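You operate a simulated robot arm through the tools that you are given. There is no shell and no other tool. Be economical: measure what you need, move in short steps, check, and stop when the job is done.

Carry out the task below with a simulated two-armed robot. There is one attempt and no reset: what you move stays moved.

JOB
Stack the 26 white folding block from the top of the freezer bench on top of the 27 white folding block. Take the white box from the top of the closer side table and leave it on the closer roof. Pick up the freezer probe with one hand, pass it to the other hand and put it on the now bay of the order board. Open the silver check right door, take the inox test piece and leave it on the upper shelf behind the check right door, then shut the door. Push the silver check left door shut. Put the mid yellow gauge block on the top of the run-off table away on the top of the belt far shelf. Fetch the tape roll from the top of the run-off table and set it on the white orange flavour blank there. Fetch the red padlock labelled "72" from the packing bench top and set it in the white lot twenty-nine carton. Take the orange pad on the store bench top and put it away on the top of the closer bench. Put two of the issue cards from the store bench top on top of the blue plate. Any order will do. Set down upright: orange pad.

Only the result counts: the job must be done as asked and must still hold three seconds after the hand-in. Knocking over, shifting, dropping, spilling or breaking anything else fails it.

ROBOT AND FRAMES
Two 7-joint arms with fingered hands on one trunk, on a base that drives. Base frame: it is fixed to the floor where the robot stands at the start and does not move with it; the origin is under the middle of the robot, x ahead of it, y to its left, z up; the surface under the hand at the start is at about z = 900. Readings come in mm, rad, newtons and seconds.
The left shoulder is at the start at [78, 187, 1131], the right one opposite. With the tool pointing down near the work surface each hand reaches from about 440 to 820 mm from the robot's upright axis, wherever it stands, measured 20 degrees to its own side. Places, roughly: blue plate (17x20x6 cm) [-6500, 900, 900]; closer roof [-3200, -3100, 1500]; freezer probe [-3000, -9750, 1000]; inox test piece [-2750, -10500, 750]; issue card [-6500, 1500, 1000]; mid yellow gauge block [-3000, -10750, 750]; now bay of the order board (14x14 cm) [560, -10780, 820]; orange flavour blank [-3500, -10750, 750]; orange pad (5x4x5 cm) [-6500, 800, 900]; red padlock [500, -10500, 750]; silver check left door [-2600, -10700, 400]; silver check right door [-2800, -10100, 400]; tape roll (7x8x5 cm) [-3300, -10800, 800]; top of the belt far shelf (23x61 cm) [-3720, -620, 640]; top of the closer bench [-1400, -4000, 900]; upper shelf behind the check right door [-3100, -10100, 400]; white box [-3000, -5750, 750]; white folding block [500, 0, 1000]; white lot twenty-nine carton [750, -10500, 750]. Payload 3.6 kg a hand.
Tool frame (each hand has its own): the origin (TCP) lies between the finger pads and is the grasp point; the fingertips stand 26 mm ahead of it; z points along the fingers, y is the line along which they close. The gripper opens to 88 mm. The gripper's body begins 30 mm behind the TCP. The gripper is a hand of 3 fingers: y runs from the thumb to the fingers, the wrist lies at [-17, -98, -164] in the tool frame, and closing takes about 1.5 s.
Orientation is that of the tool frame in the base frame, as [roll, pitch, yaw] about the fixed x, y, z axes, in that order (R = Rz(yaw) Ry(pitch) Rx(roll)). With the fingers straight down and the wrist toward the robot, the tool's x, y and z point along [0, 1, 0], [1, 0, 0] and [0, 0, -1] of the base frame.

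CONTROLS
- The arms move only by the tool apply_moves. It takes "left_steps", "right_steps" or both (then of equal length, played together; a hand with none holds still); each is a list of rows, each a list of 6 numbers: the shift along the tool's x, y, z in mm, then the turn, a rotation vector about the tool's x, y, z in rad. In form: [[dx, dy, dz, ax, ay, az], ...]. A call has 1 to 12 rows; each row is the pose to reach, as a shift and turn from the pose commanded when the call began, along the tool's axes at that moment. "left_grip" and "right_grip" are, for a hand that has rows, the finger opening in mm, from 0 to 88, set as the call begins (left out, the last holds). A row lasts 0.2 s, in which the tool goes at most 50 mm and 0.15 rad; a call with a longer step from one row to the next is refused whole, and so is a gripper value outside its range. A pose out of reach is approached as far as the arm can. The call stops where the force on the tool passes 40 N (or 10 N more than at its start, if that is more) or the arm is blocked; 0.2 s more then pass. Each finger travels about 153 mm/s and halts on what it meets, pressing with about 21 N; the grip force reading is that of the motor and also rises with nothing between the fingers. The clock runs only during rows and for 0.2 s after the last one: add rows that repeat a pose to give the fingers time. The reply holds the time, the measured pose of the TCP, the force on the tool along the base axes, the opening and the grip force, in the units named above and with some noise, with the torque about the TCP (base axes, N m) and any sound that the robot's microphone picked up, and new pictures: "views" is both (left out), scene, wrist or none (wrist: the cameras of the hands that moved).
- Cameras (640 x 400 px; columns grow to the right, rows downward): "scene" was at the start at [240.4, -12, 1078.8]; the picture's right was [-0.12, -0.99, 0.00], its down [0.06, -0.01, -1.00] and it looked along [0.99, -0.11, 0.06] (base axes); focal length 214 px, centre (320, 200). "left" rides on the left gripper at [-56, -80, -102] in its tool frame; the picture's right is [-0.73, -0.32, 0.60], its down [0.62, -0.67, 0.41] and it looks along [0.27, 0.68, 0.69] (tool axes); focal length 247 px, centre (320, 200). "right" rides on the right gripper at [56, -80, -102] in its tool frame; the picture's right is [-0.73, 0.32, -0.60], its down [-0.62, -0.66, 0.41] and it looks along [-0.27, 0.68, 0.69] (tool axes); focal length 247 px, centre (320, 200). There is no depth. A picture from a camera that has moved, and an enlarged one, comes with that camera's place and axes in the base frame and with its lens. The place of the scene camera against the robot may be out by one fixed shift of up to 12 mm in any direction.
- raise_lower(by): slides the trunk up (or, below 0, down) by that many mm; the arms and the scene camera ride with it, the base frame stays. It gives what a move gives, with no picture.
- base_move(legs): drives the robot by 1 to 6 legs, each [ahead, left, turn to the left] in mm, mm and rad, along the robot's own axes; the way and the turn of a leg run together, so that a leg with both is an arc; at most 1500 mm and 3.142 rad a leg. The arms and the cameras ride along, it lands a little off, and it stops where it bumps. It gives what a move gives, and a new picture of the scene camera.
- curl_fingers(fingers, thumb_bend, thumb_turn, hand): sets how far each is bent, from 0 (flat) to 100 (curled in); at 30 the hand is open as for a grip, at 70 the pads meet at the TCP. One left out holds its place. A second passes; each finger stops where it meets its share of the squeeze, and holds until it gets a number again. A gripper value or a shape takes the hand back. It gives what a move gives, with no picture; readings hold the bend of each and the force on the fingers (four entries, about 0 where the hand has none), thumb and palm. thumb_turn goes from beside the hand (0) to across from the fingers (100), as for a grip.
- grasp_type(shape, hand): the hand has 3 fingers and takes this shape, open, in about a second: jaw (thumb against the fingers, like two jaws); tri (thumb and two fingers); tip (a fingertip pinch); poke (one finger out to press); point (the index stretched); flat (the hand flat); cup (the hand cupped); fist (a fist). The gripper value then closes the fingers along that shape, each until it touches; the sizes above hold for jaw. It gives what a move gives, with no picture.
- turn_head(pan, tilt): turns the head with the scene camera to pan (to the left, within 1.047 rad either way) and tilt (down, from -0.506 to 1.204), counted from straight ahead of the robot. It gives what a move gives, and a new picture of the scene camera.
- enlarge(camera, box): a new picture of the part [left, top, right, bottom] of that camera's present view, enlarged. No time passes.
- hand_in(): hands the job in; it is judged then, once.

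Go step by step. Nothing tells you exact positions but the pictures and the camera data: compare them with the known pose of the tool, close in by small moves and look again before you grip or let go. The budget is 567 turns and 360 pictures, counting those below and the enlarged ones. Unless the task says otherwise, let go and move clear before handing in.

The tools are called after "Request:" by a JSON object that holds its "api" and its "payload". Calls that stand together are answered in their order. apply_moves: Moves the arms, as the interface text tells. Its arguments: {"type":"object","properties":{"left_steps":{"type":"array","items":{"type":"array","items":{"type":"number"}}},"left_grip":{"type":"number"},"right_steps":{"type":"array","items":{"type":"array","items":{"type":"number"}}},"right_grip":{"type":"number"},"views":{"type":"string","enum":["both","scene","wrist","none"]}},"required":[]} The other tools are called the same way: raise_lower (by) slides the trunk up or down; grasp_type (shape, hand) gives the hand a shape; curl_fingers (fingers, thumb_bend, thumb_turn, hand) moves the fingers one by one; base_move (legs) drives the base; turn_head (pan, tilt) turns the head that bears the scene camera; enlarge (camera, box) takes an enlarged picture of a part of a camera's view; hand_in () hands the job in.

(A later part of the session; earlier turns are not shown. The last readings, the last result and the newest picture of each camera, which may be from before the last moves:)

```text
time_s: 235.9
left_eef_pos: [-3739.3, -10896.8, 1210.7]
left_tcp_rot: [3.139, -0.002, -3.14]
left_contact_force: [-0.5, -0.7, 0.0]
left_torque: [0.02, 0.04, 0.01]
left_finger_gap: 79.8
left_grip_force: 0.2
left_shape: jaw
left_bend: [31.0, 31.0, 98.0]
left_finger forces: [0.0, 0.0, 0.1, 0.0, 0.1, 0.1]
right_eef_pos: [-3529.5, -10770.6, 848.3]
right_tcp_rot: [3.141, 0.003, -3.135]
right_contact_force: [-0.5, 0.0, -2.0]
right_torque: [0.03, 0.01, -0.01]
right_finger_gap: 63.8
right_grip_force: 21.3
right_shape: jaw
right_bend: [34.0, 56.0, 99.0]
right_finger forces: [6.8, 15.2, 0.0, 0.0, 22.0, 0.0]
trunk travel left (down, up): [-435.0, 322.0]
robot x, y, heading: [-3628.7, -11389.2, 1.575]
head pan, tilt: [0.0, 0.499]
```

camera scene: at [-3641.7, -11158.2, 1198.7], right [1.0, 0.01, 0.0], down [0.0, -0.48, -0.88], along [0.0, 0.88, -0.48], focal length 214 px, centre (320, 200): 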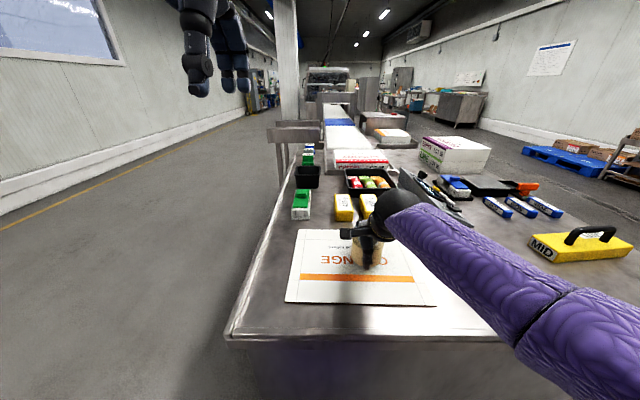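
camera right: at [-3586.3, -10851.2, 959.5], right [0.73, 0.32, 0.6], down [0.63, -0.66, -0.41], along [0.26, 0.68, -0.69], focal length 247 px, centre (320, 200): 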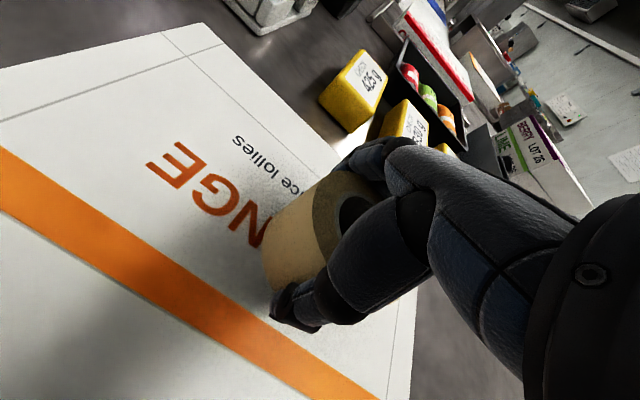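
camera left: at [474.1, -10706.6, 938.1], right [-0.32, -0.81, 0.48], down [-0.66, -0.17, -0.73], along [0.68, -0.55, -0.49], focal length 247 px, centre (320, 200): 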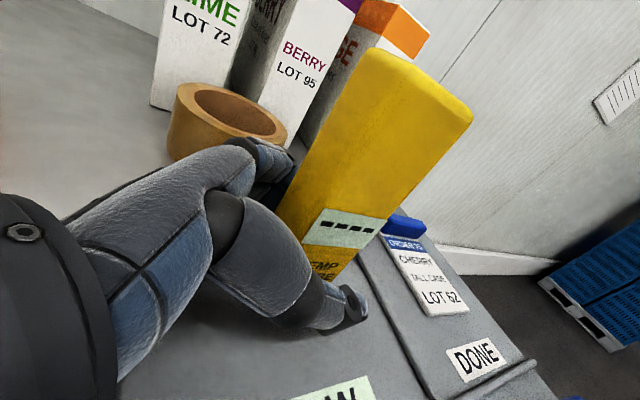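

Request:
{"api": "apply_moves", "payload": {"right_steps": [[0, 0, 2, 0, 0, 0], [0, 0, 4, 0, 0, 0], [0, 0, 6, 0, 0, 0], [0, 0, 6, 0, 0, 0]], "views": "none"}}

```text
time_s: 236.9
left_eef_pos: [-3740.7, -10896.5, 1211.3]
left_tcp_rot: [3.141, 0.001, -3.138]
left_contact_force: [-1.3, -0.4, -0.2]
left_torque: [-0.02, 0.01, 0.03]
left_finger_gap: 79.8
left_grip_force: 0.1
left_shape: jaw
left_bend: [31.0, 31.0, 98.0]
left_finger forces: [0.0, 0.0, 0.1, 0.1, 0.0, 0.1]
right_eef_pos: [-3530.2, -10769.2, 844.4]
right_tcp_rot: [3.139, -0.002, -3.136]
right_contact_force: [0.2, -0.8, 6.0]
right_torque: [-0.27, 0.03, 0.02]
right_finger_gap: 63.3
right_grip_force: 20.8
right_shape: jaw
right_bend: [35.0, 56.0, 99.0]
right_finger forces: [6.3, 14.8, 0.0, 0.1, 28.6, 0.1]
trunk travel left (down, up): [-435.0, 322.0]
robot x, y, heading: [-3632.9, -11385.3, 1.575]
head pan, tilt: [0.0, 0.499]
```

Request:
{"api": "apply_moves", "payload": {"right_steps": [[0, 0, -3, 0, 0, 0], [0, 0, -3, 0, 0, 0], [0, 0, -3, 0, 0, 0], [0, 0, -3, 0, 0, 0], [0, 0, -25, 0, 0, 0], [0, 0, -60, 0, 0, 0], [0, 0, -105, 0, 0, 0], [0, 0, -150, 0, 0, 0], [0, 0, -200, 0, 0, 0], [0, 0, -250, 0, 0, 0], [0, 0, -300, 0, 0, 0], [0, 0, -300, 0, 0, 0]], "right_grip": 88, "views": "scene"}}

```text
time_s: 239.5
left_eef_pos: [-3739.5, -10896.3, 1211.0]
left_tcp_rot: [3.14, 0.001, -3.138]
left_contact_force: [-1.1, -0.1, 0.4]
left_torque: [0.0, 0.0, 0.04]
left_finger_gap: 80.0
left_grip_force: 0.0
left_shape: jaw
left_bend: [31.0, 31.0, 98.0]
left_finger forces: [0.0, 0.0, 0.0, 0.0, 0.0, 0.0]
right_eef_pos: [-3530.6, -10771.3, 1144.1]
right_tcp_rot: [-3.139, 0.0, -3.136]
right_contact_force: [0.6, -0.6, 0.5]
right_torque: [-0.02, 0.03, -0.01]
right_finger_gap: 87.9
right_grip_force: 0.0
right_shape: jaw
right_bend: [30.0, 30.0, 98.0]
right_finger forces: [0.0, 0.0, 0.0, 0.0, 0.0, 0.0]
trunk travel left (down, up): [-435.0, 322.0]
robot x, y, heading: [-3629.0, -11390.1, 1.573]
head pan, tilt: [0.0, 0.499]
camera scene: at [-3641.8, -11158.2, 1198.6], right [1.0, 0.01, 0.0], down [0.0, -0.48, -0.88], along [0.0, 0.88, -0.48], focal length 214 px, centre (320, 200)
```

scene: 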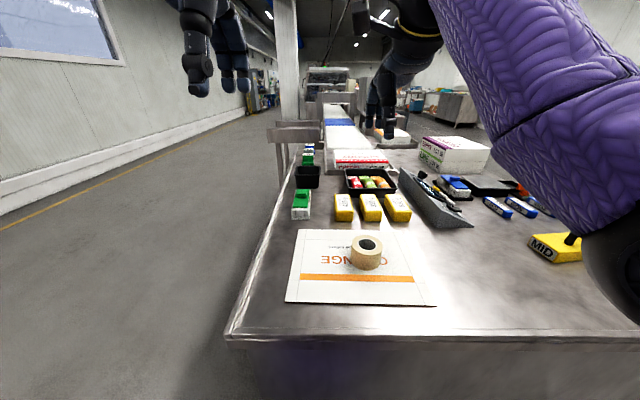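

The tape roll sits on the orange blank. Next are the doors: I'll drive around to the cabinet front and lower the trunk.

Request:
{"api": "base_move", "payload": {"legs": [[-120, 0, 0], [0, -1400, 0], [0, -480, 0], [0, 0, 1.571], [0, -600, 0]]}}

Request:
{"api": "raise_lower", "payload": {"by": -360}}

Request:
{"api": "turn_head", "payload": {"pan": 0, "tilt": 0.4}}

```text
time_s: 256.6
left_eef_pos: [-2192.4, -11051.4, 1210.3]
left_tcp_rot: [3.14, 0.0, -1.616]
left_contact_force: [0.3, -0.4, -0.1]
left_torque: [0.01, -0.05, 0.0]
left_finger_gap: 79.9
left_grip_force: 0.0
left_shape: jaw
left_bend: [31.0, 31.0, 98.0]
left_finger forces: [0.0, 0.0, 0.1, 0.0, 0.0, 0.0]
right_eef_pos: [-2306.8, -10838.3, 1144.7]
right_tcp_rot: [3.141, -0.002, -1.614]
right_contact_force: [-0.2, 0.4, 0.1]
right_torque: [-0.01, -0.06, 0.0]
right_finger_gap: 87.7
right_grip_force: 0.0
right_shape: jaw
right_bend: [30.0, 30.0, 98.0]
right_finger forces: [0.1, 0.0, 0.1, 0.0, 0.0, 0.0]
trunk travel left (down, up): [-435.0, 322.0]
robot x, y, heading: [-1698.5, -10966.4, 3.099]
head pan, tilt: [0.0, 0.499]
camera scene: at [-1937.0, -10959.6, 1198.7], right [0.04, 1.0, 0.0], down [0.48, -0.02, -0.88], along [-0.88, 0.04, -0.48], focal length 214 px, centre (320, 200)
```

scene: 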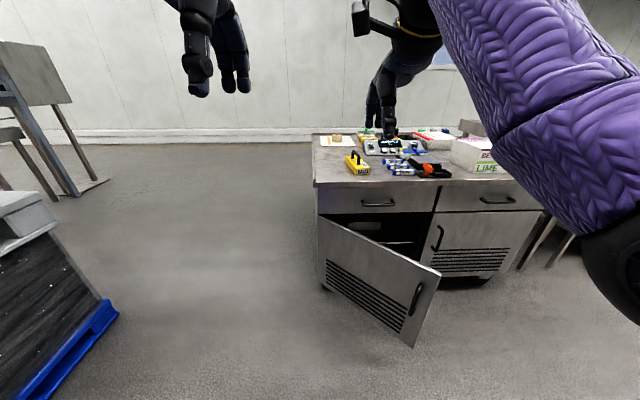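

```text
time_s: 260.1
left_eef_pos: [-2191.5, -11054.0, 850.9]
left_tcp_rot: [3.141, -0.001, -1.617]
left_contact_force: [-0.2, -0.4, -0.4]
left_torque: [-0.04, -0.01, -0.02]
left_finger_gap: 80.0
left_grip_force: 0.1
left_shape: jaw
left_bend: [31.0, 31.0, 98.0]
left_finger forces: [0.0, 0.0, 0.1, 0.0, 0.0, 0.0]
right_eef_pos: [-2305.9, -10837.4, 785.9]
right_tcp_rot: [3.141, 0.002, -1.613]
right_contact_force: [-0.5, -0.5, 0.7]
right_torque: [-0.02, -0.02, -0.04]
right_finger_gap: 87.8
right_grip_force: 0.1
right_shape: jaw
right_bend: [30.0, 30.0, 98.0]
right_finger forces: [0.1, 0.0, 0.0, 0.0, 0.0, 0.1]
trunk travel left (down, up): [-75.0, 682.0]
robot x, y, heading: [-1694.4, -10964.5, 3.097]
head pan, tilt: [0.0, 0.499]
```

```text
time_s: 260.8
left_eef_pos: [-2191.4, -11053.3, 851.1]
left_tcp_rot: [3.139, 0.002, -1.617]
left_contact_force: [0.6, 0.2, 0.6]
left_torque: [0.01, 0.05, -0.02]
left_finger_gap: 79.8
left_grip_force: 0.0
left_shape: jaw
left_bend: [31.0, 31.0, 98.0]
left_finger forces: [0.0, 0.0, 0.0, 0.1, 0.1, 0.0]
right_eef_pos: [-2307.7, -10838.0, 785.0]
right_tcp_rot: [3.14, 0.001, -1.612]
right_contact_force: [-0.5, 0.2, -0.4]
right_torque: [-0.03, 0.0, 0.0]
right_finger_gap: 87.7
right_grip_force: 0.0
right_shape: jaw
right_bend: [30.0, 30.0, 98.0]
right_finger forces: [0.0, 0.1, 0.1, 0.0, 0.0, 0.0]
trunk travel left (down, up): [-75.0, 682.0]
robot x, y, heading: [-1696.6, -10967.7, 3.098]
head pan, tilt: [0.0, 0.4]
camera scene: at [-2000.3, -10957.6, 817.0], right [0.04, 1.0, 0.0], down [0.39, -0.02, -0.92], along [-0.92, 0.04, -0.39], focal length 214 px, centre (320, 200)
```

scene: 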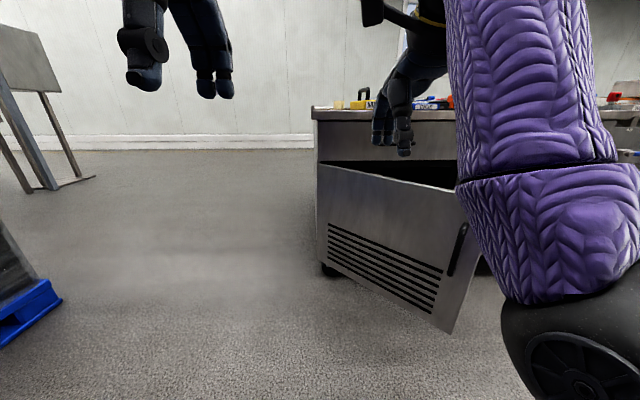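

Request:
{"api": "base_move", "payload": {"legs": [[0, 0, 0.044], [0, -230, 0]]}}

Request:
{"api": "apply_moves", "payload": {"right_steps": [[0, -10, 20, -0.0806, -0.0806, -0.0806], [0, -20, 40, -0.161, -0.161, -0.161], [0, -30, 60, -0.242, -0.242, -0.242], [0, -40, 80, -0.3225, -0.3225, -0.3225], [0, -50, 100, -0.403, -0.403, -0.403], [0, -60, 120, -0.484, -0.484, -0.484], [0, -70, 140, -0.5645, -0.5645, -0.5645], [0, -80, 160, -0.645, -0.645, -0.645]], "right_grip": 0}}

```text
time_s: 262.9
left_eef_pos: [-2188.5, -10845.0, 850.7]
left_tcp_rot: [3.138, 0.0, -1.57]
left_contact_force: [-0.4, 0.8, -0.2]
left_torque: [0.01, 0.02, 0.01]
left_finger_gap: 79.8
left_grip_force: 0.0
left_shape: jaw
left_bend: [31.0, 31.0, 98.0]
left_finger forces: [0.0, 0.0, 0.0, 0.0, 0.0, 0.1]
right_eef_pos: [-2312.1, -10635.9, 784.7]
right_tcp_rot: [-3.141, 0.001, -1.568]
right_contact_force: [1.2, 0.6, -0.5]
right_torque: [-0.01, -0.03, 0.02]
right_finger_gap: 87.8
right_grip_force: 0.1
right_shape: jaw
right_bend: [30.0, 30.0, 98.0]
right_finger forces: [0.1, 0.1, 0.0, 0.0, 0.0, 0.0]
trunk travel left (down, up): [-75.0, 682.0]
robot x, y, heading: [-1698.7, -10736.1, -3.141]
head pan, tilt: [0.0, 0.4]
camera scene: at [-2000.9, -10740.3, 817.1], right [0.0, 1.0, 0.0], down [0.39, 0.0, -0.92], along [-0.92, 0.0, -0.39], focal length 214 px, centre (320, 200)
```

scene: 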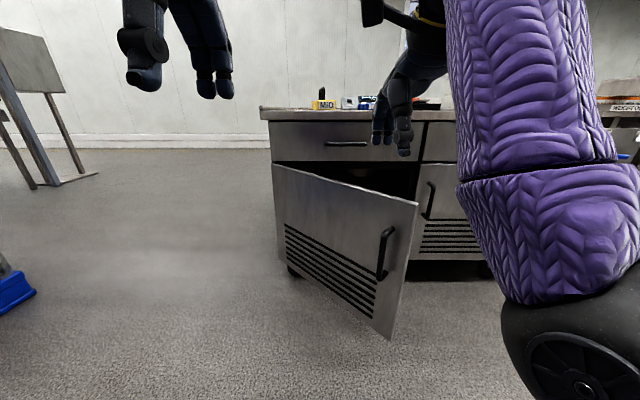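

```text
time_s: 264.7
left_eef_pos: [-2188.7, -10844.2, 851.6]
left_tcp_rot: [3.14, 0.001, -1.571]
left_contact_force: [-1.2, -0.5, 0.3]
left_torque: [-0.01, 0.01, -0.03]
left_finger_gap: 79.9
left_grip_force: 0.0
left_shape: jaw
left_bend: [31.0, 31.0, 98.0]
left_finger forces: [0.1, 0.1, 0.0, 0.0, 0.0, 0.0]
right_eef_pos: [-2230.7, -10631.6, 624.2]
right_tcp_rot: [2.655, 0.785, -1.077]
right_contact_force: [-0.1, 0.7, -0.4]
right_torque: [0.01, 0.0, 0.08]
right_finger_gap: 0.0
right_grip_force: 21.1
right_shape: jaw
right_bend: [70.0, 45.0, 100.0]
right_finger forces: [0.0, 0.0, 0.0, 0.1, 0.1, 0.0]
trunk travel left (down, up): [-75.0, 682.0]
robot x, y, heading: [-1699.4, -10735.7, -3.141]
head pan, tilt: [0.0, 0.4]
camera scene: at [-2000.9, -10740.3, 817.1], right [0.0, 1.0, 0.0], down [0.39, 0.0, -0.92], along [-0.92, 0.0, -0.39], focal length 214 px, centre (320, 200)
camera right: at [-2090.8, -10644.3, 622.4], right [-0.02, 0.03, 1.0], down [-0.09, 1.0, -0.04], along [-1.0, -0.09, -0.02], focal length 247 px, centre (320, 200)
```

scene: 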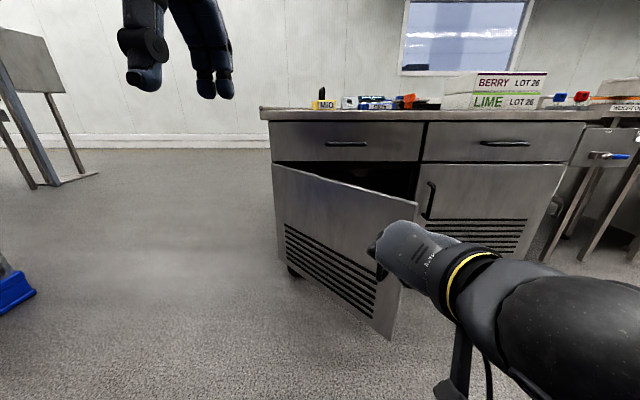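
right: 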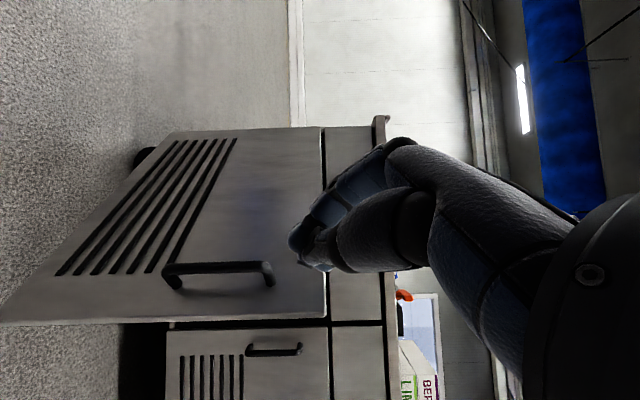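

Request:
{"api": "apply_moves", "payload": {"right_steps": [[0, 0, 0, -0.0806, -0.0806, -0.0806], [0, 0, 0, -0.161, -0.161, -0.161], [0, 0, 0, -0.242, -0.242, -0.242], [0, 0, 0, -0.3225, -0.3225, -0.3225], [0, 0, 0, -0.403, -0.403, -0.403], [0, 0, 0, -0.484, -0.484, -0.484], [0, 0, 0, -0.5645, -0.5645, -0.5645], [0, 0, 0, -0.5645, -0.5645, -0.5645]], "views": "none"}}

```text
time_s: 266.5
left_eef_pos: [-2188.5, -10844.3, 851.0]
left_tcp_rot: [3.139, -0.001, -1.571]
left_contact_force: [-0.6, -0.6, -0.3]
left_torque: [0.0, 0.01, 0.01]
left_finger_gap: 80.0
left_grip_force: 0.0
left_shape: jaw
left_bend: [31.0, 31.0, 98.0]
left_finger forces: [0.0, 0.1, 0.1, 0.0, 0.0, 0.0]
right_eef_pos: [-2231.4, -10633.9, 624.6]
right_tcp_rot: [-1.554, 1.568, 1.593]
right_contact_force: [-0.1, -0.7, 0.2]
right_torque: [0.01, 0.01, 0.01]
right_finger_gap: 0.1
right_grip_force: 21.1
right_shape: jaw
right_bend: [70.0, 45.0, 100.0]
right_finger forces: [0.1, 0.0, 0.0, 0.0, 0.1, 0.0]
trunk travel left (down, up): [-75.0, 682.0]
robot x, y, heading: [-1691.9, -10741.0, -3.137]
head pan, tilt: [0.0, 0.4]
```

Request:
{"api": "apply_moves", "payload": {"right_steps": [[25, -20, 0, 0, 0, 0], [50, -40, 0, 0, 0, 0], [50, -40, 0, 0, 0, 0]], "views": "none"}}

Request:
{"api": "base_move", "payload": {"legs": [[220, 0, 0]]}}

```text
time_s: 267.3
left_eef_pos: [-2187.9, -10845.2, 851.5]
left_tcp_rot: [3.141, 0.0, -1.57]
left_contact_force: [0.4, -0.1, 0.4]
left_torque: [-0.02, 0.01, 0.01]
left_finger_gap: 80.0
left_grip_force: 0.2
left_shape: jaw
left_bend: [31.0, 31.0, 98.0]
left_finger forces: [0.0, 0.0, 0.1, 0.1, 0.0, 0.0]
right_eef_pos: [-2230.9, -10595.0, 575.8]
right_tcp_rot: [-0.352, 1.569, 2.793]
right_contact_force: [-0.3, -0.9, -0.1]
right_torque: [-0.03, 0.0, -0.01]
right_finger_gap: 0.0
right_grip_force: 20.4
right_shape: jaw
right_bend: [70.0, 45.0, 100.0]
right_finger forces: [0.0, 0.0, 0.0, 0.0, 0.0, 0.0]
trunk travel left (down, up): [-75.0, 682.0]
robot x, y, heading: [-1696.8, -10740.4, -3.139]
head pan, tilt: [0.0, 0.4]
```

```text
time_s: 269.0
left_eef_pos: [-2409.4, -10842.3, 850.4]
left_tcp_rot: [3.141, -0.002, -1.573]
left_contact_force: [-0.2, -0.4, -0.1]
left_torque: [0.02, -0.02, 0.02]
left_finger_gap: 79.7
left_grip_force: 0.1
left_shape: jaw
left_bend: [31.0, 31.0, 98.0]
left_finger forces: [0.0, 0.0, 0.0, 0.1, 0.1, 0.1]
right_eef_pos: [-2451.3, -10594.4, 574.5]
right_tcp_rot: [-2.228, 1.569, 0.914]
right_contact_force: [0.5, -0.3, -0.5]
right_torque: [-0.02, 0.0, 0.01]
right_finger_gap: 0.0
right_grip_force: 20.9
right_shape: jaw
right_bend: [70.0, 45.0, 100.0]
right_finger forces: [0.0, 0.1, 0.0, 0.1, 0.0, 0.0]
trunk travel left (down, up): [-75.0, 682.0]
robot x, y, heading: [-1916.4, -10736.5, 3.144]
head pan, tilt: [0.0, 0.4]
camera scene: at [-2222.2, -10739.1, 817.1], right [0.0, 1.0, 0.0], down [0.39, 0.0, -0.92], along [-0.92, 0.0, -0.39], focal length 214 px, centre (320, 200)
```

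scene: 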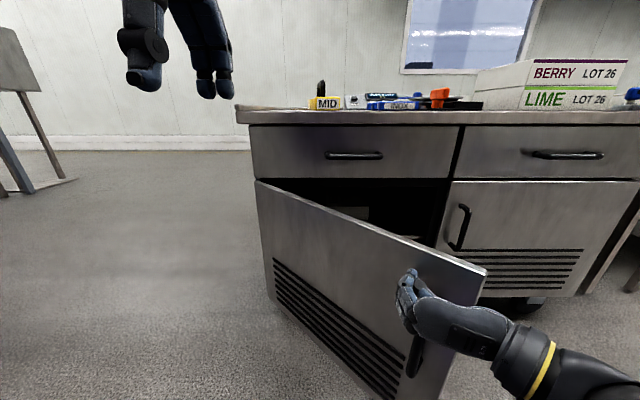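

The right fist is just in front of the door, so I'll push it.

Request:
{"api": "apply_moves", "payload": {"right_steps": [[0, -5, 30, 0, 0, 0], [0, -10, 60, 0, 0, 0], [0, -20, 85, 0, 0, 0], [0, -32, 110, 0, 0, 0], [0, -45, 135, 0, 0, 0], [0, -57, 160, 0, 0, 0], [0, -68, 185, 0, 0, 0], [0, -78, 210, 0, 0, 0]], "views": "scene"}}

```text
time_s: 270.8
left_eef_pos: [-2410.3, -10842.5, 851.9]
left_tcp_rot: [3.139, 0.001, -1.574]
left_contact_force: [-0.3, -0.1, 0.0]
left_torque: [0.03, 0.01, 0.01]
left_finger_gap: 79.8
left_grip_force: 0.2
left_shape: jaw
left_bend: [31.0, 31.0, 98.0]
left_finger forces: [0.1, 0.0, 0.1, 0.0, 0.0, 0.0]
right_eef_pos: [-2660.5, -10515.7, 575.4]
right_tcp_rot: [-3.031, 1.568, 0.11]
right_contact_force: [0.8, 1.7, -0.3]
right_torque: [0.04, 0.01, 0.01]
right_finger_gap: 0.0
right_grip_force: 20.8
right_shape: jaw
right_bend: [70.0, 46.0, 100.0]
right_finger forces: [0.0, 0.1, 0.0, 0.0, 0.0, 0.0]
trunk travel left (down, up): [-75.0, 682.0]
robot x, y, heading: [-1918.4, -10732.0, 3.141]
head pan, tilt: [0.0, 0.4]
camera scene: at [-2222.2, -10739.1, 817.0], right [0.0, 1.0, 0.0], down [0.39, 0.0, -0.92], along [-0.92, 0.0, -0.39], focal length 214 px, centre (320, 200)
```

scene: 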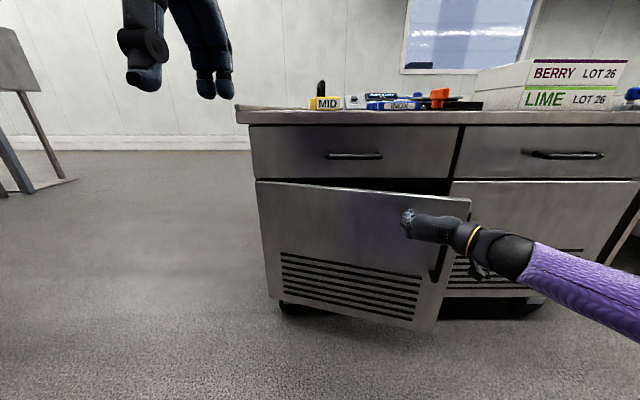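

Request:
{"api": "base_move", "payload": {"legs": [[130, 0, 0]]}}

Request:
{"api": "apply_moves", "payload": {"right_steps": [[0, 0, 8, 0, 0, 0], [0, 0, 16, 0, 0, 0], [0, 0, 24, 0, 0, 0], [0, 0, 32, 0, 0, 0], [0, 0, 40, 0, 0, 0], [0, 0, 48, 0, 0, 0]], "views": "scene"}}

```text
time_s: 272.1
left_eef_pos: [-2540.1, -10843.4, 851.5]
left_tcp_rot: [3.14, -0.001, -1.575]
left_contact_force: [1.0, 0.5, -0.1]
left_torque: [-0.01, 0.0, 0.01]
left_finger_gap: 79.8
left_grip_force: 0.0
left_shape: jaw
left_bend: [31.0, 31.0, 98.0]
left_finger forces: [0.1, 0.0, 0.1, 0.0, 0.0, 0.0]
right_eef_pos: [-2790.5, -10516.2, 577.7]
right_tcp_rot: [1.167, 1.57, -1.973]
right_contact_force: [5.1, -0.1, 2.4]
right_torque: [-0.02, 0.06, 0.03]
right_finger_gap: 0.0
right_grip_force: 21.1
right_shape: jaw
right_bend: [70.0, 46.0, 100.0]
right_finger forces: [0.0, 0.0, 0.0, 0.0, 0.1, 0.0]
trunk travel left (down, up): [-75.0, 682.0]
robot x, y, heading: [-2049.4, -10736.6, 3.142]
head pan, tilt: [0.0, 0.4]
camera scene: at [-2352.3, -10738.9, 817.3], right [0.0, 1.0, 0.0], down [0.39, 0.0, -0.92], along [-0.92, 0.0, -0.39], focal length 214 px, centre (320, 200)
```

scene: 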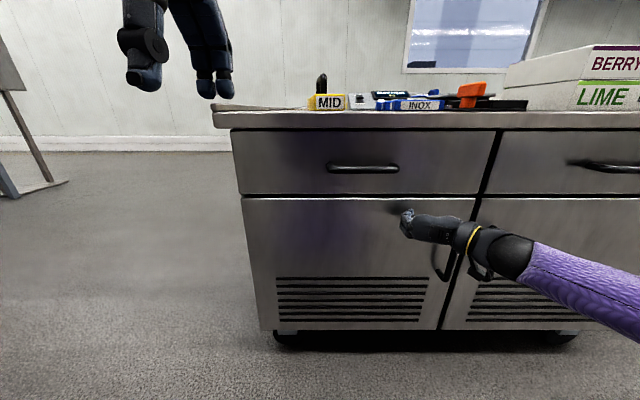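

```text
time_s: 272.5
left_eef_pos: [-2539.5, -10841.1, 851.8]
left_tcp_rot: [3.139, -0.003, -1.577]
left_contact_force: [0.3, 0.3, -0.3]
left_torque: [-0.01, 0.01, 0.02]
left_finger_gap: 79.9
left_grip_force: 0.1
left_shape: jaw
left_bend: [31.0, 31.0, 98.0]
left_finger forces: [0.0, 0.1, 0.1, 0.0, 0.1, 0.1]
right_eef_pos: [-2791.2, -10517.9, 573.3]
right_tcp_rot: [-2.971, 1.568, 0.182]
right_contact_force: [15.6, 0.1, 3.6]
right_torque: [0.01, 0.16, -0.1]
right_finger_gap: 0.1
right_grip_force: 21.3
right_shape: jaw
right_bend: [70.0, 46.0, 100.0]
right_finger forces: [0.0, 0.0, 0.0, 0.0, 0.1, 0.1]
trunk travel left (down, up): [-75.0, 682.0]
robot x, y, heading: [-2047.6, -10739.2, 3.138]
head pan, tilt: [0.0, 0.4]
stopped in row 2 (right hand): the force on the tool passed its limit at 49 N (the readings are from after the stop); the commanded pose is now the measured one
camera scene: at [-2351.2, -10738.5, 817.5], right [0.0, 1.0, 0.0], down [0.39, 0.0, -0.92], along [-0.92, 0.0, -0.39], focal length 214 px, centre (320, 200)
```

scene: 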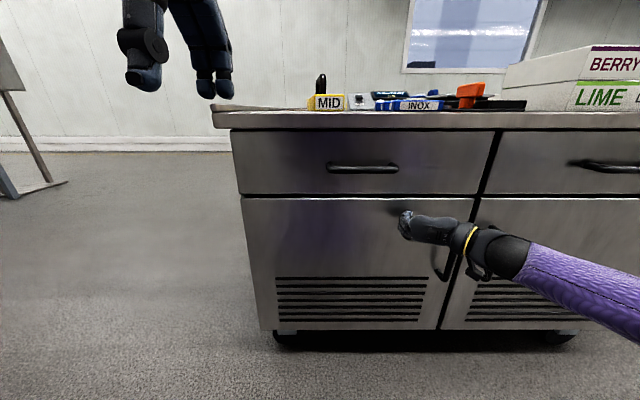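

The left door is shut. I'll retract and move to face the right door's handle.

Request:
{"api": "apply_moves", "payload": {"right_steps": [[0, 0, -45, 0, 0, 0], [0, 0, -90, 0, 0, 0], [20, 0, -135, 0, 0, 0], [50, 0, -170, 0, 0, 0], [90, 0, -180, 0, 0, 0], [113, 0, -180, 0, 0, 0]], "right_grip": 75, "views": "none"}}

Request:
{"api": "base_move", "payload": {"legs": [[0, -206, 0]]}}

Request:
{"api": "enlarge", "payload": {"camera": "right", "box": [0, 0, 640, 400]}}

```text
time_s: 273.9
left_eef_pos: [-2541.3, -10842.1, 850.7]
left_tcp_rot: [3.138, -0.001, -1.577]
left_contact_force: [1.2, -0.4, 0.8]
left_torque: [-0.03, -0.01, -0.03]
left_finger_gap: 79.8
left_grip_force: 0.1
left_shape: jaw
left_bend: [31.0, 31.0, 98.0]
left_finger forces: [0.0, 0.1, 0.0, 0.0, 0.0, 0.1]
right_eef_pos: [-2613.3, -10519.7, 459.8]
right_tcp_rot: [-2.71, 1.567, 0.437]
right_contact_force: [-0.1, 0.7, -0.4]
right_torque: [-0.02, 0.05, -0.02]
right_finger_gap: 75.0
right_grip_force: 0.0
right_shape: jaw
right_bend: [32.0, 40.0, 99.0]
right_finger forces: [0.0, 0.0, 0.0, 0.0, 0.0, 0.0]
trunk travel left (down, up): [-75.0, 682.0]
robot x, y, heading: [-2047.8, -10741.1, 3.137]
head pan, tilt: [0.0, 0.4]
```

```text
time_s: 275.5
left_eef_pos: [-2539.1, -10637.2, 850.4]
left_tcp_rot: [3.139, -0.003, -1.577]
left_contact_force: [-0.1, -1.2, -0.3]
left_torque: [0.01, 0.01, 0.0]
left_finger_gap: 79.9
left_grip_force: 0.1
left_shape: jaw
left_bend: [31.0, 31.0, 98.0]
left_finger forces: [0.0, 0.0, 0.0, 0.1, 0.0, 0.0]
right_eef_pos: [-2613.3, -10314.7, 459.9]
right_tcp_rot: [-2.399, 1.568, 0.748]
right_contact_force: [0.2, 0.3, -0.5]
right_torque: [-0.01, 0.01, 0.03]
right_finger_gap: 75.3
right_grip_force: 0.0
right_shape: jaw
right_bend: [32.0, 40.0, 99.0]
right_finger forces: [0.1, 0.0, 0.1, 0.0, 0.0, 0.0]
trunk travel left (down, up): [-75.0, 682.0]
robot x, y, heading: [-2043.6, -10534.0, 3.131]
head pan, tilt: [0.0, 0.4]
camera scene: at [-2351.6, -10534.9, 817.1], right [0.01, 1.0, 0.0], down [0.39, 0.0, -0.92], along [-0.92, 0.01, -0.39], focal length 214 px, centre (320, 200)
```

scene: 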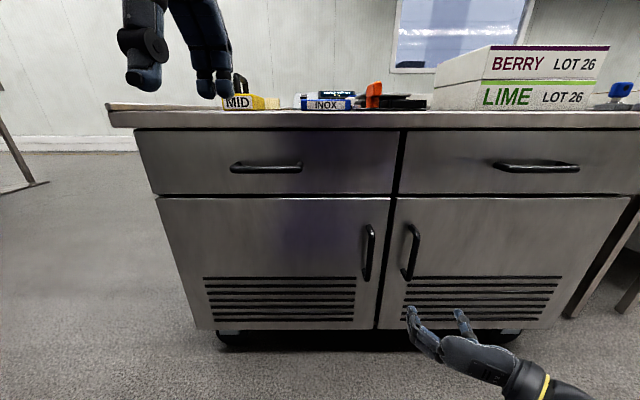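

```text
1.00 times, centred on (320, 200) of right (not enlarged: the box is as wide or as high as the picture)
camera zoom: at [-2511.5, -10235.3, 404.7], right [0.6, -0.32, 0.74], down [-0.42, 0.66, 0.62], along [-0.68, -0.68, 0.26], focal length 247 px, centre (320, 200)
```

zoom: 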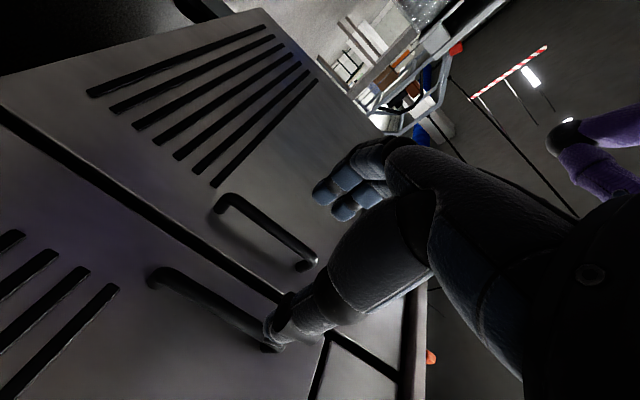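

Request:
{"api": "base_move", "payload": {"legs": [[90, 0, 0]]}}

Request:
{"api": "apply_moves", "payload": {"right_steps": [[-4, -12, 15, 0, 0, 0], [-4, -12, 30, 0, 0, 0], [-4, -12, 30, 0, 0, 0]]}}

```text
time_s: 276.6
left_eef_pos: [-2630.6, -10637.7, 850.9]
left_tcp_rot: [3.14, -0.003, -1.576]
left_contact_force: [0.3, -0.1, 0.3]
left_torque: [0.02, 0.02, 0.01]
left_finger_gap: 80.1
left_grip_force: 0.1
left_shape: jaw
left_bend: [31.0, 31.0, 98.0]
left_finger forces: [0.0, 0.1, 0.1, 0.1, 0.0, 0.0]
right_eef_pos: [-2704.8, -10315.4, 459.2]
right_tcp_rot: [-3.114, 1.566, 0.034]
right_contact_force: [-0.1, 0.5, 0.5]
right_torque: [-0.03, -0.01, -0.02]
right_finger_gap: 75.0
right_grip_force: 0.0
right_shape: jaw
right_bend: [32.0, 40.0, 99.0]
right_finger forces: [0.1, 0.1, 0.0, 0.1, 0.0, 0.0]
trunk travel left (down, up): [-75.0, 682.0]
robot x, y, heading: [-2140.2, -10537.4, 3.134]
head pan, tilt: [0.0, 0.4]
camera scene: at [-2442.7, -10534.7, 817.0], right [0.0, 1.0, 0.0], down [0.39, 0.0, -0.92], along [-0.92, 0.0, -0.39], focal length 214 px, centre (320, 200)
```

scene: 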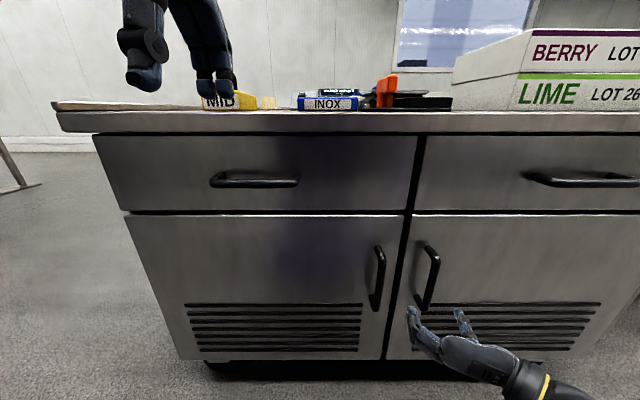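

```text
time_s: 277.4
left_eef_pos: [-2630.1, -10637.0, 850.8]
left_tcp_rot: [3.139, 0.0, -1.579]
left_contact_force: [0.2, -0.3, 0.7]
left_torque: [0.01, 0.0, -0.02]
left_finger_gap: 80.0
left_grip_force: 0.0
left_shape: jaw
left_bend: [31.0, 31.0, 98.0]
left_finger forces: [0.0, 0.0, 0.0, 0.1, 0.1, 0.0]
right_eef_pos: [-2734.7, -10304.7, 462.5]
right_tcp_rot: [-2.814, 1.567, 0.334]
right_contact_force: [-0.6, -0.5, -1.1]
right_torque: [0.0, -0.02, -0.01]
right_finger_gap: 75.0
right_grip_force: 0.0
right_shape: jaw
right_bend: [32.0, 40.0, 99.0]
right_finger forces: [0.0, 0.1, 0.1, 0.0, 0.1, 0.0]
trunk travel left (down, up): [-75.0, 682.0]
robot x, y, heading: [-2134.3, -10535.0, 3.131]
head pan, tilt: [0.0, 0.4]
camera scene: at [-2442.6, -10534.7, 817.1], right [0.0, 1.0, 0.0], down [0.39, 0.0, -0.92], along [-0.92, 0.0, -0.39], focal length 214 px, centre (320, 200)
camera right: at [-2633.0, -10224.0, 407.1], right [0.6, -0.32, 0.74], down [-0.42, 0.66, 0.62], along [-0.68, -0.68, 0.26], focal length 247 px, centre (320, 200)
```

scene: 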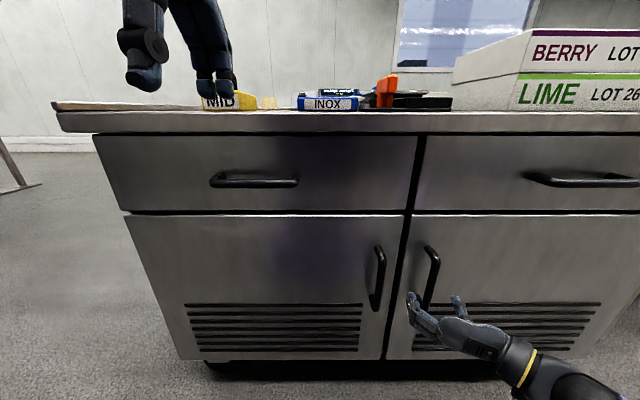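
right: 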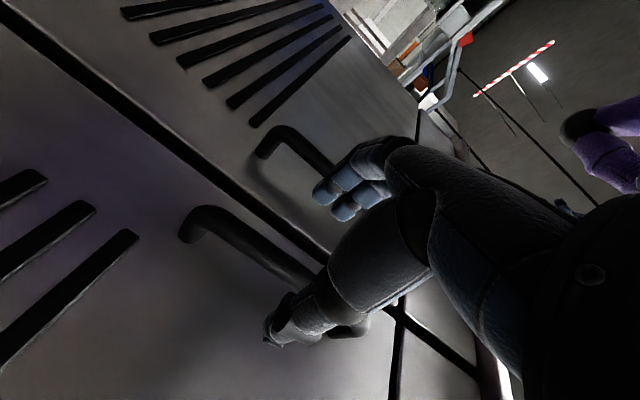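

Request:
{"api": "apply_moves", "payload": {"right_steps": [[-15, 0, 0, 0, 0, 0], [-15, 0, 20, 0, 0, 0], [-15, 0, 37, 0, 0, 0], [-15, 0, 37, 0, 0, 0]]}}

```text
time_s: 278.4
left_eef_pos: [-2631.5, -10638.0, 851.3]
left_tcp_rot: [3.14, -0.001, -1.578]
left_contact_force: [0.0, 0.1, 0.8]
left_torque: [-0.01, -0.04, 0.01]
left_finger_gap: 79.8
left_grip_force: 0.0
left_shape: jaw
left_bend: [31.0, 31.0, 98.0]
left_finger forces: [0.0, 0.1, 0.1, 0.0, 0.0, 0.1]
right_eef_pos: [-2771.8, -10302.8, 478.4]
right_tcp_rot: [-2.88, 1.566, 0.269]
right_contact_force: [0.5, 0.0, -0.5]
right_torque: [0.0, -0.03, 0.0]
right_finger_gap: 75.3
right_grip_force: 0.0
right_shape: jaw
right_bend: [32.0, 40.0, 99.0]
right_finger forces: [0.0, 0.0, 0.0, 0.0, 0.1, 0.0]
trunk travel left (down, up): [-75.0, 682.0]
robot x, y, heading: [-2137.9, -10529.1, 3.136]
head pan, tilt: [0.0, 0.4]
camera scene: at [-2442.6, -10534.7, 817.1], right [0.0, 1.0, 0.0], down [0.39, 0.0, -0.92], along [-0.92, 0.0, -0.39], focal length 214 px, centre (320, 200)
camera right: at [-2671.2, -10222.3, 423.6], right [0.6, -0.32, 0.74], down [-0.42, 0.66, 0.62], along [-0.68, -0.68, 0.26], focal length 247 px, centre (320, 200)
```

scene: 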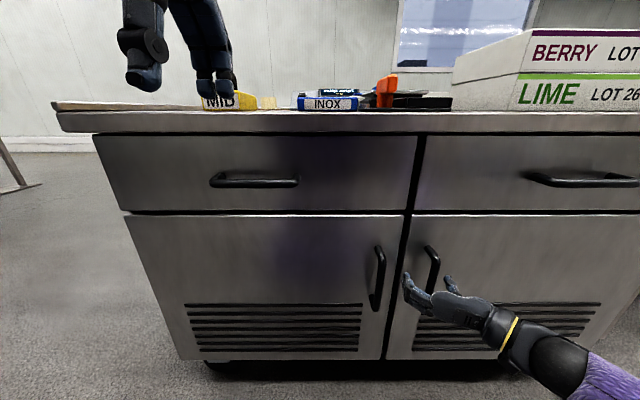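
right: 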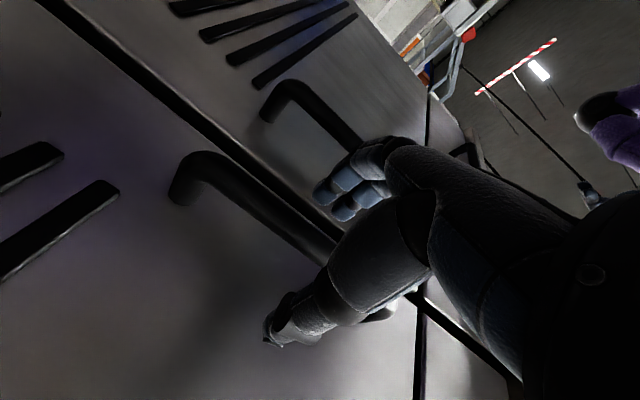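

Request:
{"api": "apply_moves", "payload": {"right_steps": [[0, 0, 0, 0, 0, 0], [0, 0, 0, 0, 0, 0], [0, 0, 0, 0, 0, 0], [0, 0, 0, 0, 0, 0], [0, 0, 0, 0, 0, 0], [0, 0, 0, 0, 0, 0], [0, 0, 0, 0, 0, 0], [0, 0, 0, 0, 0, 0]], "right_grip": 0, "views": "wrist"}}

```text
time_s: 280.2
left_eef_pos: [-2630.3, -10637.4, 851.1]
left_tcp_rot: [3.139, -0.003, -1.577]
left_contact_force: [0.1, 1.2, -0.3]
left_torque: [0.01, 0.01, 0.03]
left_finger_gap: 79.7
left_grip_force: 0.1
left_shape: jaw
left_bend: [31.0, 31.0, 98.0]
left_finger forces: [0.0, 0.0, 0.0, 0.0, 0.0, 0.0]
right_eef_pos: [-2772.9, -10301.1, 478.2]
right_tcp_rot: [-2.848, 1.567, 0.299]
right_contact_force: [-1.7, 4.6, 1.2]
right_torque: [0.02, 0.0, -0.06]
right_finger_gap: 6.6
right_grip_force: 21.3
right_shape: jaw
right_bend: [70.0, 77.0, 100.0]
right_finger forces: [5.9, 5.9, 0.2, 0.1, 16.6, 0.0]
trunk travel left (down, up): [-75.0, 682.0]
robot x, y, heading: [-2141.2, -10535.4, 3.138]
head pan, tilt: [0.0, 0.4]
camera right: at [-2671.1, -10221.9, 423.5], right [0.6, -0.32, 0.74], down [-0.42, 0.66, 0.62], along [-0.68, -0.68, 0.26], focal length 247 px, centre (320, 200)
```

right: 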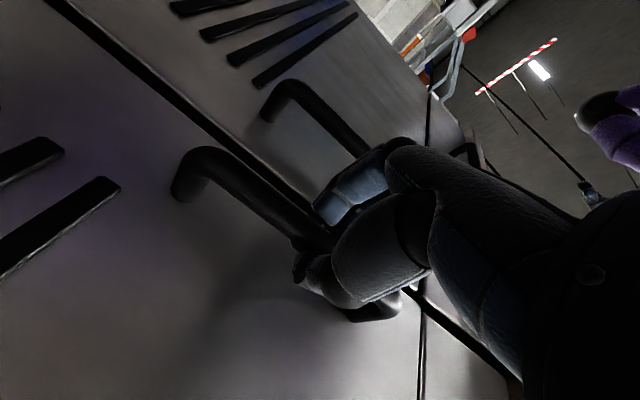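

Request:
{"api": "apply_moves", "payload": {"right_steps": [[0, 0, -15, 0, 0, 0], [0, -1, -35, 0, 0, 0], [0, -3, -60, 0, 0, 0], [0, -7, -85, 0, 0, 0], [0, -12, -110, 0, 0, 0], [0, -18, -130, 0, 0, 0]]}}

```text
time_s: 281.6
left_eef_pos: [-2631.1, -10637.4, 850.3]
left_tcp_rot: [3.141, -0.004, -1.578]
left_contact_force: [0.4, -0.8, -0.2]
left_torque: [0.04, 0.01, 0.02]
left_finger_gap: 80.0
left_grip_force: 0.1
left_shape: jaw
left_bend: [31.0, 31.0, 98.0]
left_finger forces: [0.0, 0.0, 0.0, 0.0, 0.0, 0.0]
right_eef_pos: [-2643.5, -10281.1, 478.8]
right_tcp_rot: [-2.115, 1.566, 1.021]
right_contact_force: [-10.7, 29.2, -1.1]
right_torque: [0.04, 0.0, 0.0]
right_finger_gap: 8.5
right_grip_force: 20.8
right_shape: jaw
right_bend: [71.0, 73.0, 100.0]
right_finger forces: [2.0, 2.2, 0.0, 0.1, 31.1, 0.0]
trunk travel left (down, up): [-75.0, 682.0]
robot x, y, heading: [-2135.9, -10535.2, 3.134]
head pan, tilt: [0.0, 0.4]
camera scene: at [-2443.1, -10533.5, 816.9], right [0.0, 1.0, 0.0], down [0.39, 0.0, -0.92], along [-0.92, 0.0, -0.39], focal length 214 px, centre (320, 200)
camera right: at [-2541.4, -10201.8, 423.9], right [0.59, -0.32, 0.74], down [-0.41, 0.66, 0.62], along [-0.69, -0.67, 0.26], focal length 247 px, centre (320, 200)
```

scene: 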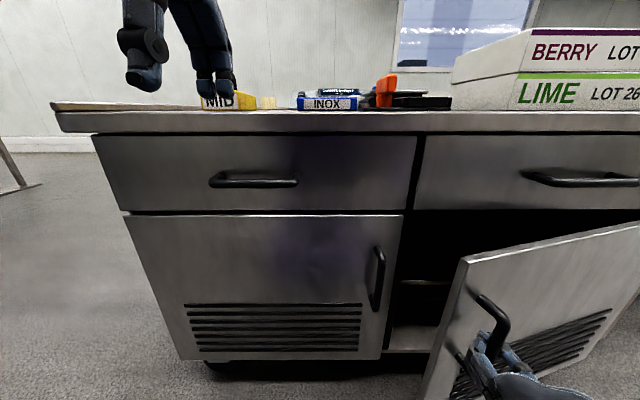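
right: 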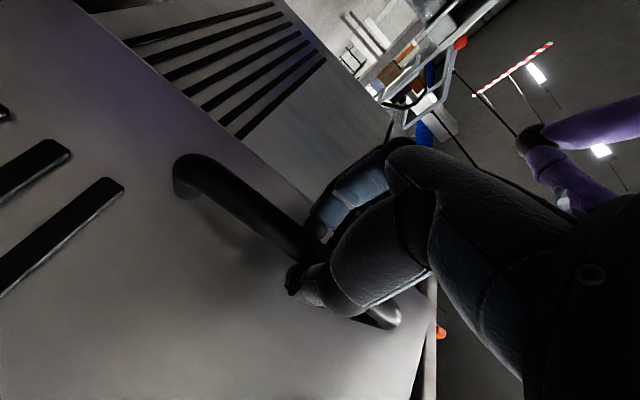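

The right door is opening. I'll turn the hand with it and continue with base moves.

Request:
{"api": "apply_moves", "payload": {"right_steps": [[0, -3, 0, -0.13, 0, 0], [0, -6, 0, -0.26, 0, 0], [0, -6, 0, -0.26, 0, 0]], "views": "none"}}

Request:
{"api": "base_move", "payload": {"legs": [[-60, -20, 0], [-56, -28, 0]]}}

Request:
{"api": "apply_moves", "payload": {"right_steps": [[0, 0, 0, -0.13, 0, 0], [0, 0, 0, -0.26, 0, 0], [0, 0, 0, -0.26, 0, 0]], "views": "none"}}

```text
time_s: 282.4
left_eef_pos: [-2630.7, -10637.5, 851.3]
left_tcp_rot: [-3.14, -0.001, -1.577]
left_contact_force: [0.7, 0.6, 0.4]
left_torque: [0.02, -0.01, 0.01]
left_finger_gap: 80.0
left_grip_force: 0.1
left_shape: jaw
left_bend: [31.0, 31.0, 98.0]
left_finger forces: [0.0, 0.0, 0.0, 0.1, 0.0, 0.0]
right_eef_pos: [-2641.8, -10277.5, 479.6]
right_tcp_rot: [-2.723, 1.565, 0.679]
right_contact_force: [-7.7, 21.1, -0.7]
right_torque: [0.0, 0.01, -0.18]
right_finger_gap: 8.4
right_grip_force: 21.1
right_shape: jaw
right_bend: [71.0, 75.0, 100.0]
right_finger forces: [3.3, 3.4, 0.0, 0.0, 21.0, 0.0]
trunk travel left (down, up): [-75.0, 682.0]
robot x, y, heading: [-2139.1, -10534.7, 3.134]
head pan, tilt: [0.0, 0.4]
```

```text
time_s: 284.0
left_eef_pos: [-2514.8, -10589.6, 851.1]
left_tcp_rot: [3.142, -0.003, -1.574]
left_contact_force: [-0.2, 0.1, -0.3]
left_torque: [-0.03, 0.0, 0.02]
left_finger_gap: 79.5
left_grip_force: 0.0
left_shape: jaw
left_bend: [31.0, 31.0, 98.0]
left_finger forces: [0.0, 0.0, 0.0, 0.1, 0.0, 0.0]
right_eef_pos: [-2526.6, -10227.9, 480.1]
right_tcp_rot: [-2.24, 1.565, 1.155]
right_contact_force: [-20.6, 31.9, 0.8]
right_torque: [0.05, 0.05, 0.12]
right_finger_gap: 12.2
right_grip_force: 20.9
right_shape: jaw
right_bend: [72.0, 70.0, 100.0]
right_finger forces: [0.4, 0.5, 0.1, 0.0, 38.3, 0.0]
trunk travel left (down, up): [-75.0, 682.0]
robot x, y, heading: [-2022.6, -10488.2, 3.138]
head pan, tilt: [0.0, 0.4]
camera scene: at [-2326.1, -10486.4, 816.8], right [0.0, 1.0, 0.0], down [0.39, 0.0, -0.92], along [-0.92, 0.0, -0.39], focal length 214 px, centre (320, 200)
```

scene: 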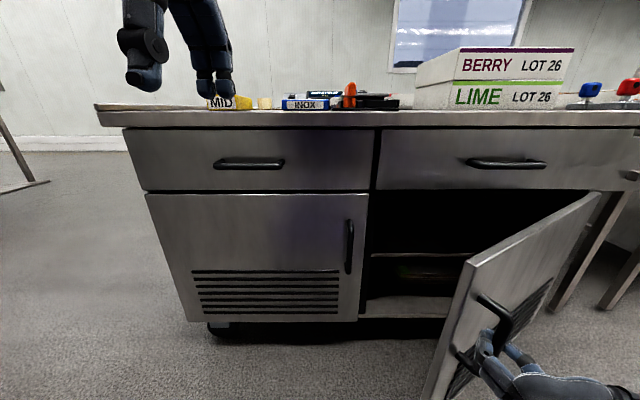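

```text
time_s: 284.8
left_eef_pos: [-2514.5, -10590.8, 850.7]
left_tcp_rot: [-3.141, -0.004, -1.575]
left_contact_force: [-0.2, 0.2, 0.3]
left_torque: [-0.01, -0.02, 0.01]
left_finger_gap: 79.7
left_grip_force: 0.1
left_shape: jaw
left_bend: [31.0, 31.0, 98.0]
left_finger forces: [0.0, 0.0, 0.0, 0.1, 0.0, 0.0]
right_eef_pos: [-2531.1, -10223.5, 479.0]
right_tcp_rot: [-1.993, 1.559, 1.654]
right_contact_force: [-16.3, 26.5, -0.9]
right_torque: [0.0, 0.06, -0.16]
right_finger_gap: 9.0
right_grip_force: 20.8
right_shape: jaw
right_bend: [71.0, 74.0, 100.0]
right_finger forces: [2.1, 2.0, 0.0, 0.1, 28.8, 0.1]
trunk travel left (down, up): [-75.0, 682.0]
robot x, y, heading: [-2019.5, -10483.6, 3.138]
head pan, tilt: [0.0, 0.4]
```

Request:
{"api": "base_move", "payload": {"legs": [[-45, -42, 0], [-40, -55, 0]]}}

```text
time_s: 286.4
left_eef_pos: [-2428.7, -10493.2, 851.9]
left_tcp_rot: [3.141, -0.003, -1.578]
left_contact_force: [-1.0, -0.2, -0.1]
left_torque: [-0.01, -0.02, 0.0]
left_finger_gap: 79.8
left_grip_force: 0.1
left_shape: jaw
left_bend: [31.0, 31.0, 98.0]
left_finger forces: [0.0, 0.1, 0.0, 0.0, 0.1, 0.0]
right_eef_pos: [-2440.9, -10127.9, 479.5]
right_tcp_rot: [-2.329, 1.56, 1.324]
right_contact_force: [0.7, 0.4, 0.6]
right_torque: [0.0, -0.03, 0.05]
right_finger_gap: 4.9
right_grip_force: 21.4
right_shape: jaw
right_bend: [71.0, 78.0, 100.0]
right_finger forces: [0.1, 0.0, 0.0, 0.0, 0.1, 0.0]
trunk travel left (down, up): [-75.0, 682.0]
robot x, y, heading: [-1934.9, -10390.7, 3.138]
head pan, tilt: [0.0, 0.4]
camera scene: at [-2239.8, -10389.7, 817.1], right [0.01, 1.0, 0.0], down [0.39, 0.0, -0.92], along [-0.92, 0.01, -0.39], focal length 214 px, centre (320, 200)
```

scene: 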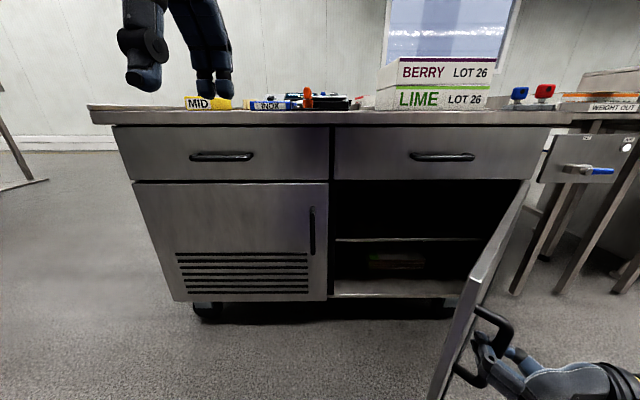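

The door slipped free of the grip at about 43° open. I'll lift the right hand out and turn the left hand forward to push the door further open from inside.

Request:
{"api": "apply_moves", "payload": {"right_steps": [[0, 0, -30, 0, 0, 0], [0, 0, -60, 0, 0, 0], [-40, 0, -80, 0.065, 0, 0], [-85, 0, -90, 0.13, 0, 0], [-130, 0, -90, 0.26, 0, 0], [-175, 0, -90, 0.33, 0, 0], [-220, 0, -90, 0.46, 0, 0], [-265, 0, -90, 0.52, 0, 0]], "left_steps": [[0, 0, 20, -0.0756, 0.0756, 0.0756], [0, 0, 40, -0.151, 0.151, 0.151], [0, 0, 60, -0.227, 0.227, 0.227], [0, 0, 80, -0.302, 0.302, 0.302], [0, 0, 100, -0.378, 0.378, 0.378], [0, 0, 120, -0.4535, 0.4535, 0.4535], [0, 0, 140, -0.529, 0.529, 0.529], [0, 0, 160, -0.6046, 0.6046, 0.6046]], "right_grip": 40, "left_grip": 0, "views": "none"}}

Request:
{"api": "apply_moves", "payload": {"left_steps": [[0, 0, 0, -0.0756, 0.0756, 0.0756], [0, 0, 0, -0.151, 0.151, 0.151], [0, 0, 0, -0.227, 0.227, 0.227], [0, 0, 0, -0.302, 0.302, 0.302], [0, 0, 0, -0.378, 0.378, 0.378], [0, 0, 0, -0.4535, 0.4535, 0.4535], [0, 0, 0, -0.529, 0.529, 0.529], [0, 0, 0, -0.6046, 0.6046, 0.6046], [0, 0, 0, -0.6046, 0.6046, 0.6046]], "views": "scene"}}

```text
time_s: 288.2
left_eef_pos: [-2428.5, -10493.7, 690.9]
left_tcp_rot: [2.673, -0.734, -2.039]
left_contact_force: [-0.3, 0.1, -0.1]
left_torque: [0.0, 0.0, -0.02]
left_finger_gap: 0.1
left_grip_force: 20.5
left_shape: jaw
left_bend: [70.0, 45.0, 100.0]
left_finger forces: [0.1, 0.0, 0.1, 0.0, 0.1, 0.0]
left hand out of reach, approached as far as the arm can: row 4, 5, 6
right_eef_pos: [-2367.6, -10083.8, 748.4]
right_tcp_rot: [-1.673, 1.563, 1.46]
right_contact_force: [-0.5, 0.8, 0.5]
right_torque: [0.05, -0.03, 0.0]
right_finger_gap: 40.1
right_grip_force: 0.1
right_shape: jaw
right_bend: [45.0, 69.0, 100.0]
right_finger forces: [0.1, 0.1, 0.0, 0.1, 0.0, 0.1]
trunk travel left (down, up): [-75.0, 682.0]
robot x, y, heading: [-1933.6, -10389.2, 3.139]
head pan, tilt: [0.0, 0.4]
```

```text
time_s: 290.2
left_eef_pos: [-2428.8, -10492.8, 690.8]
left_tcp_rot: [-0.798, -1.566, 0.788]
left_contact_force: [0.4, -1.6, 0.3]
left_torque: [-0.02, -0.02, 0.01]
left_finger_gap: 0.0
left_grip_force: 20.7
left_shape: jaw
left_bend: [70.0, 45.0, 100.0]
left_finger forces: [0.1, 0.1, 0.1, 0.1, 0.0, 0.1]
right_eef_pos: [-2366.9, -10084.2, 747.3]
right_tcp_rot: [-1.422, 1.564, 1.712]
right_contact_force: [0.7, -0.7, -0.6]
right_torque: [0.02, -0.02, 0.01]
right_finger_gap: 39.9
right_grip_force: 0.0
right_shape: jaw
right_bend: [45.0, 69.0, 100.0]
right_finger forces: [0.0, 0.0, 0.0, 0.0, 0.1, 0.1]
trunk travel left (down, up): [-75.0, 682.0]
robot x, y, heading: [-1936.6, -10387.8, 3.132]
head pan, tilt: [0.0, 0.4]
camera scene: at [-2239.9, -10389.7, 817.1], right [0.01, 1.0, 0.0], down [0.39, 0.0, -0.92], along [-0.92, 0.01, -0.39], focal length 214 px, centre (320, 200)
```

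scene: 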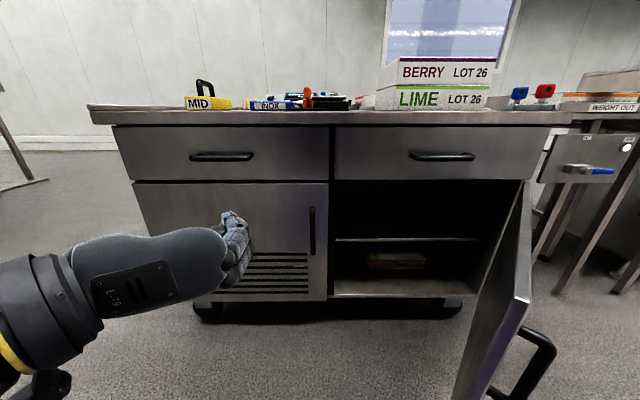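

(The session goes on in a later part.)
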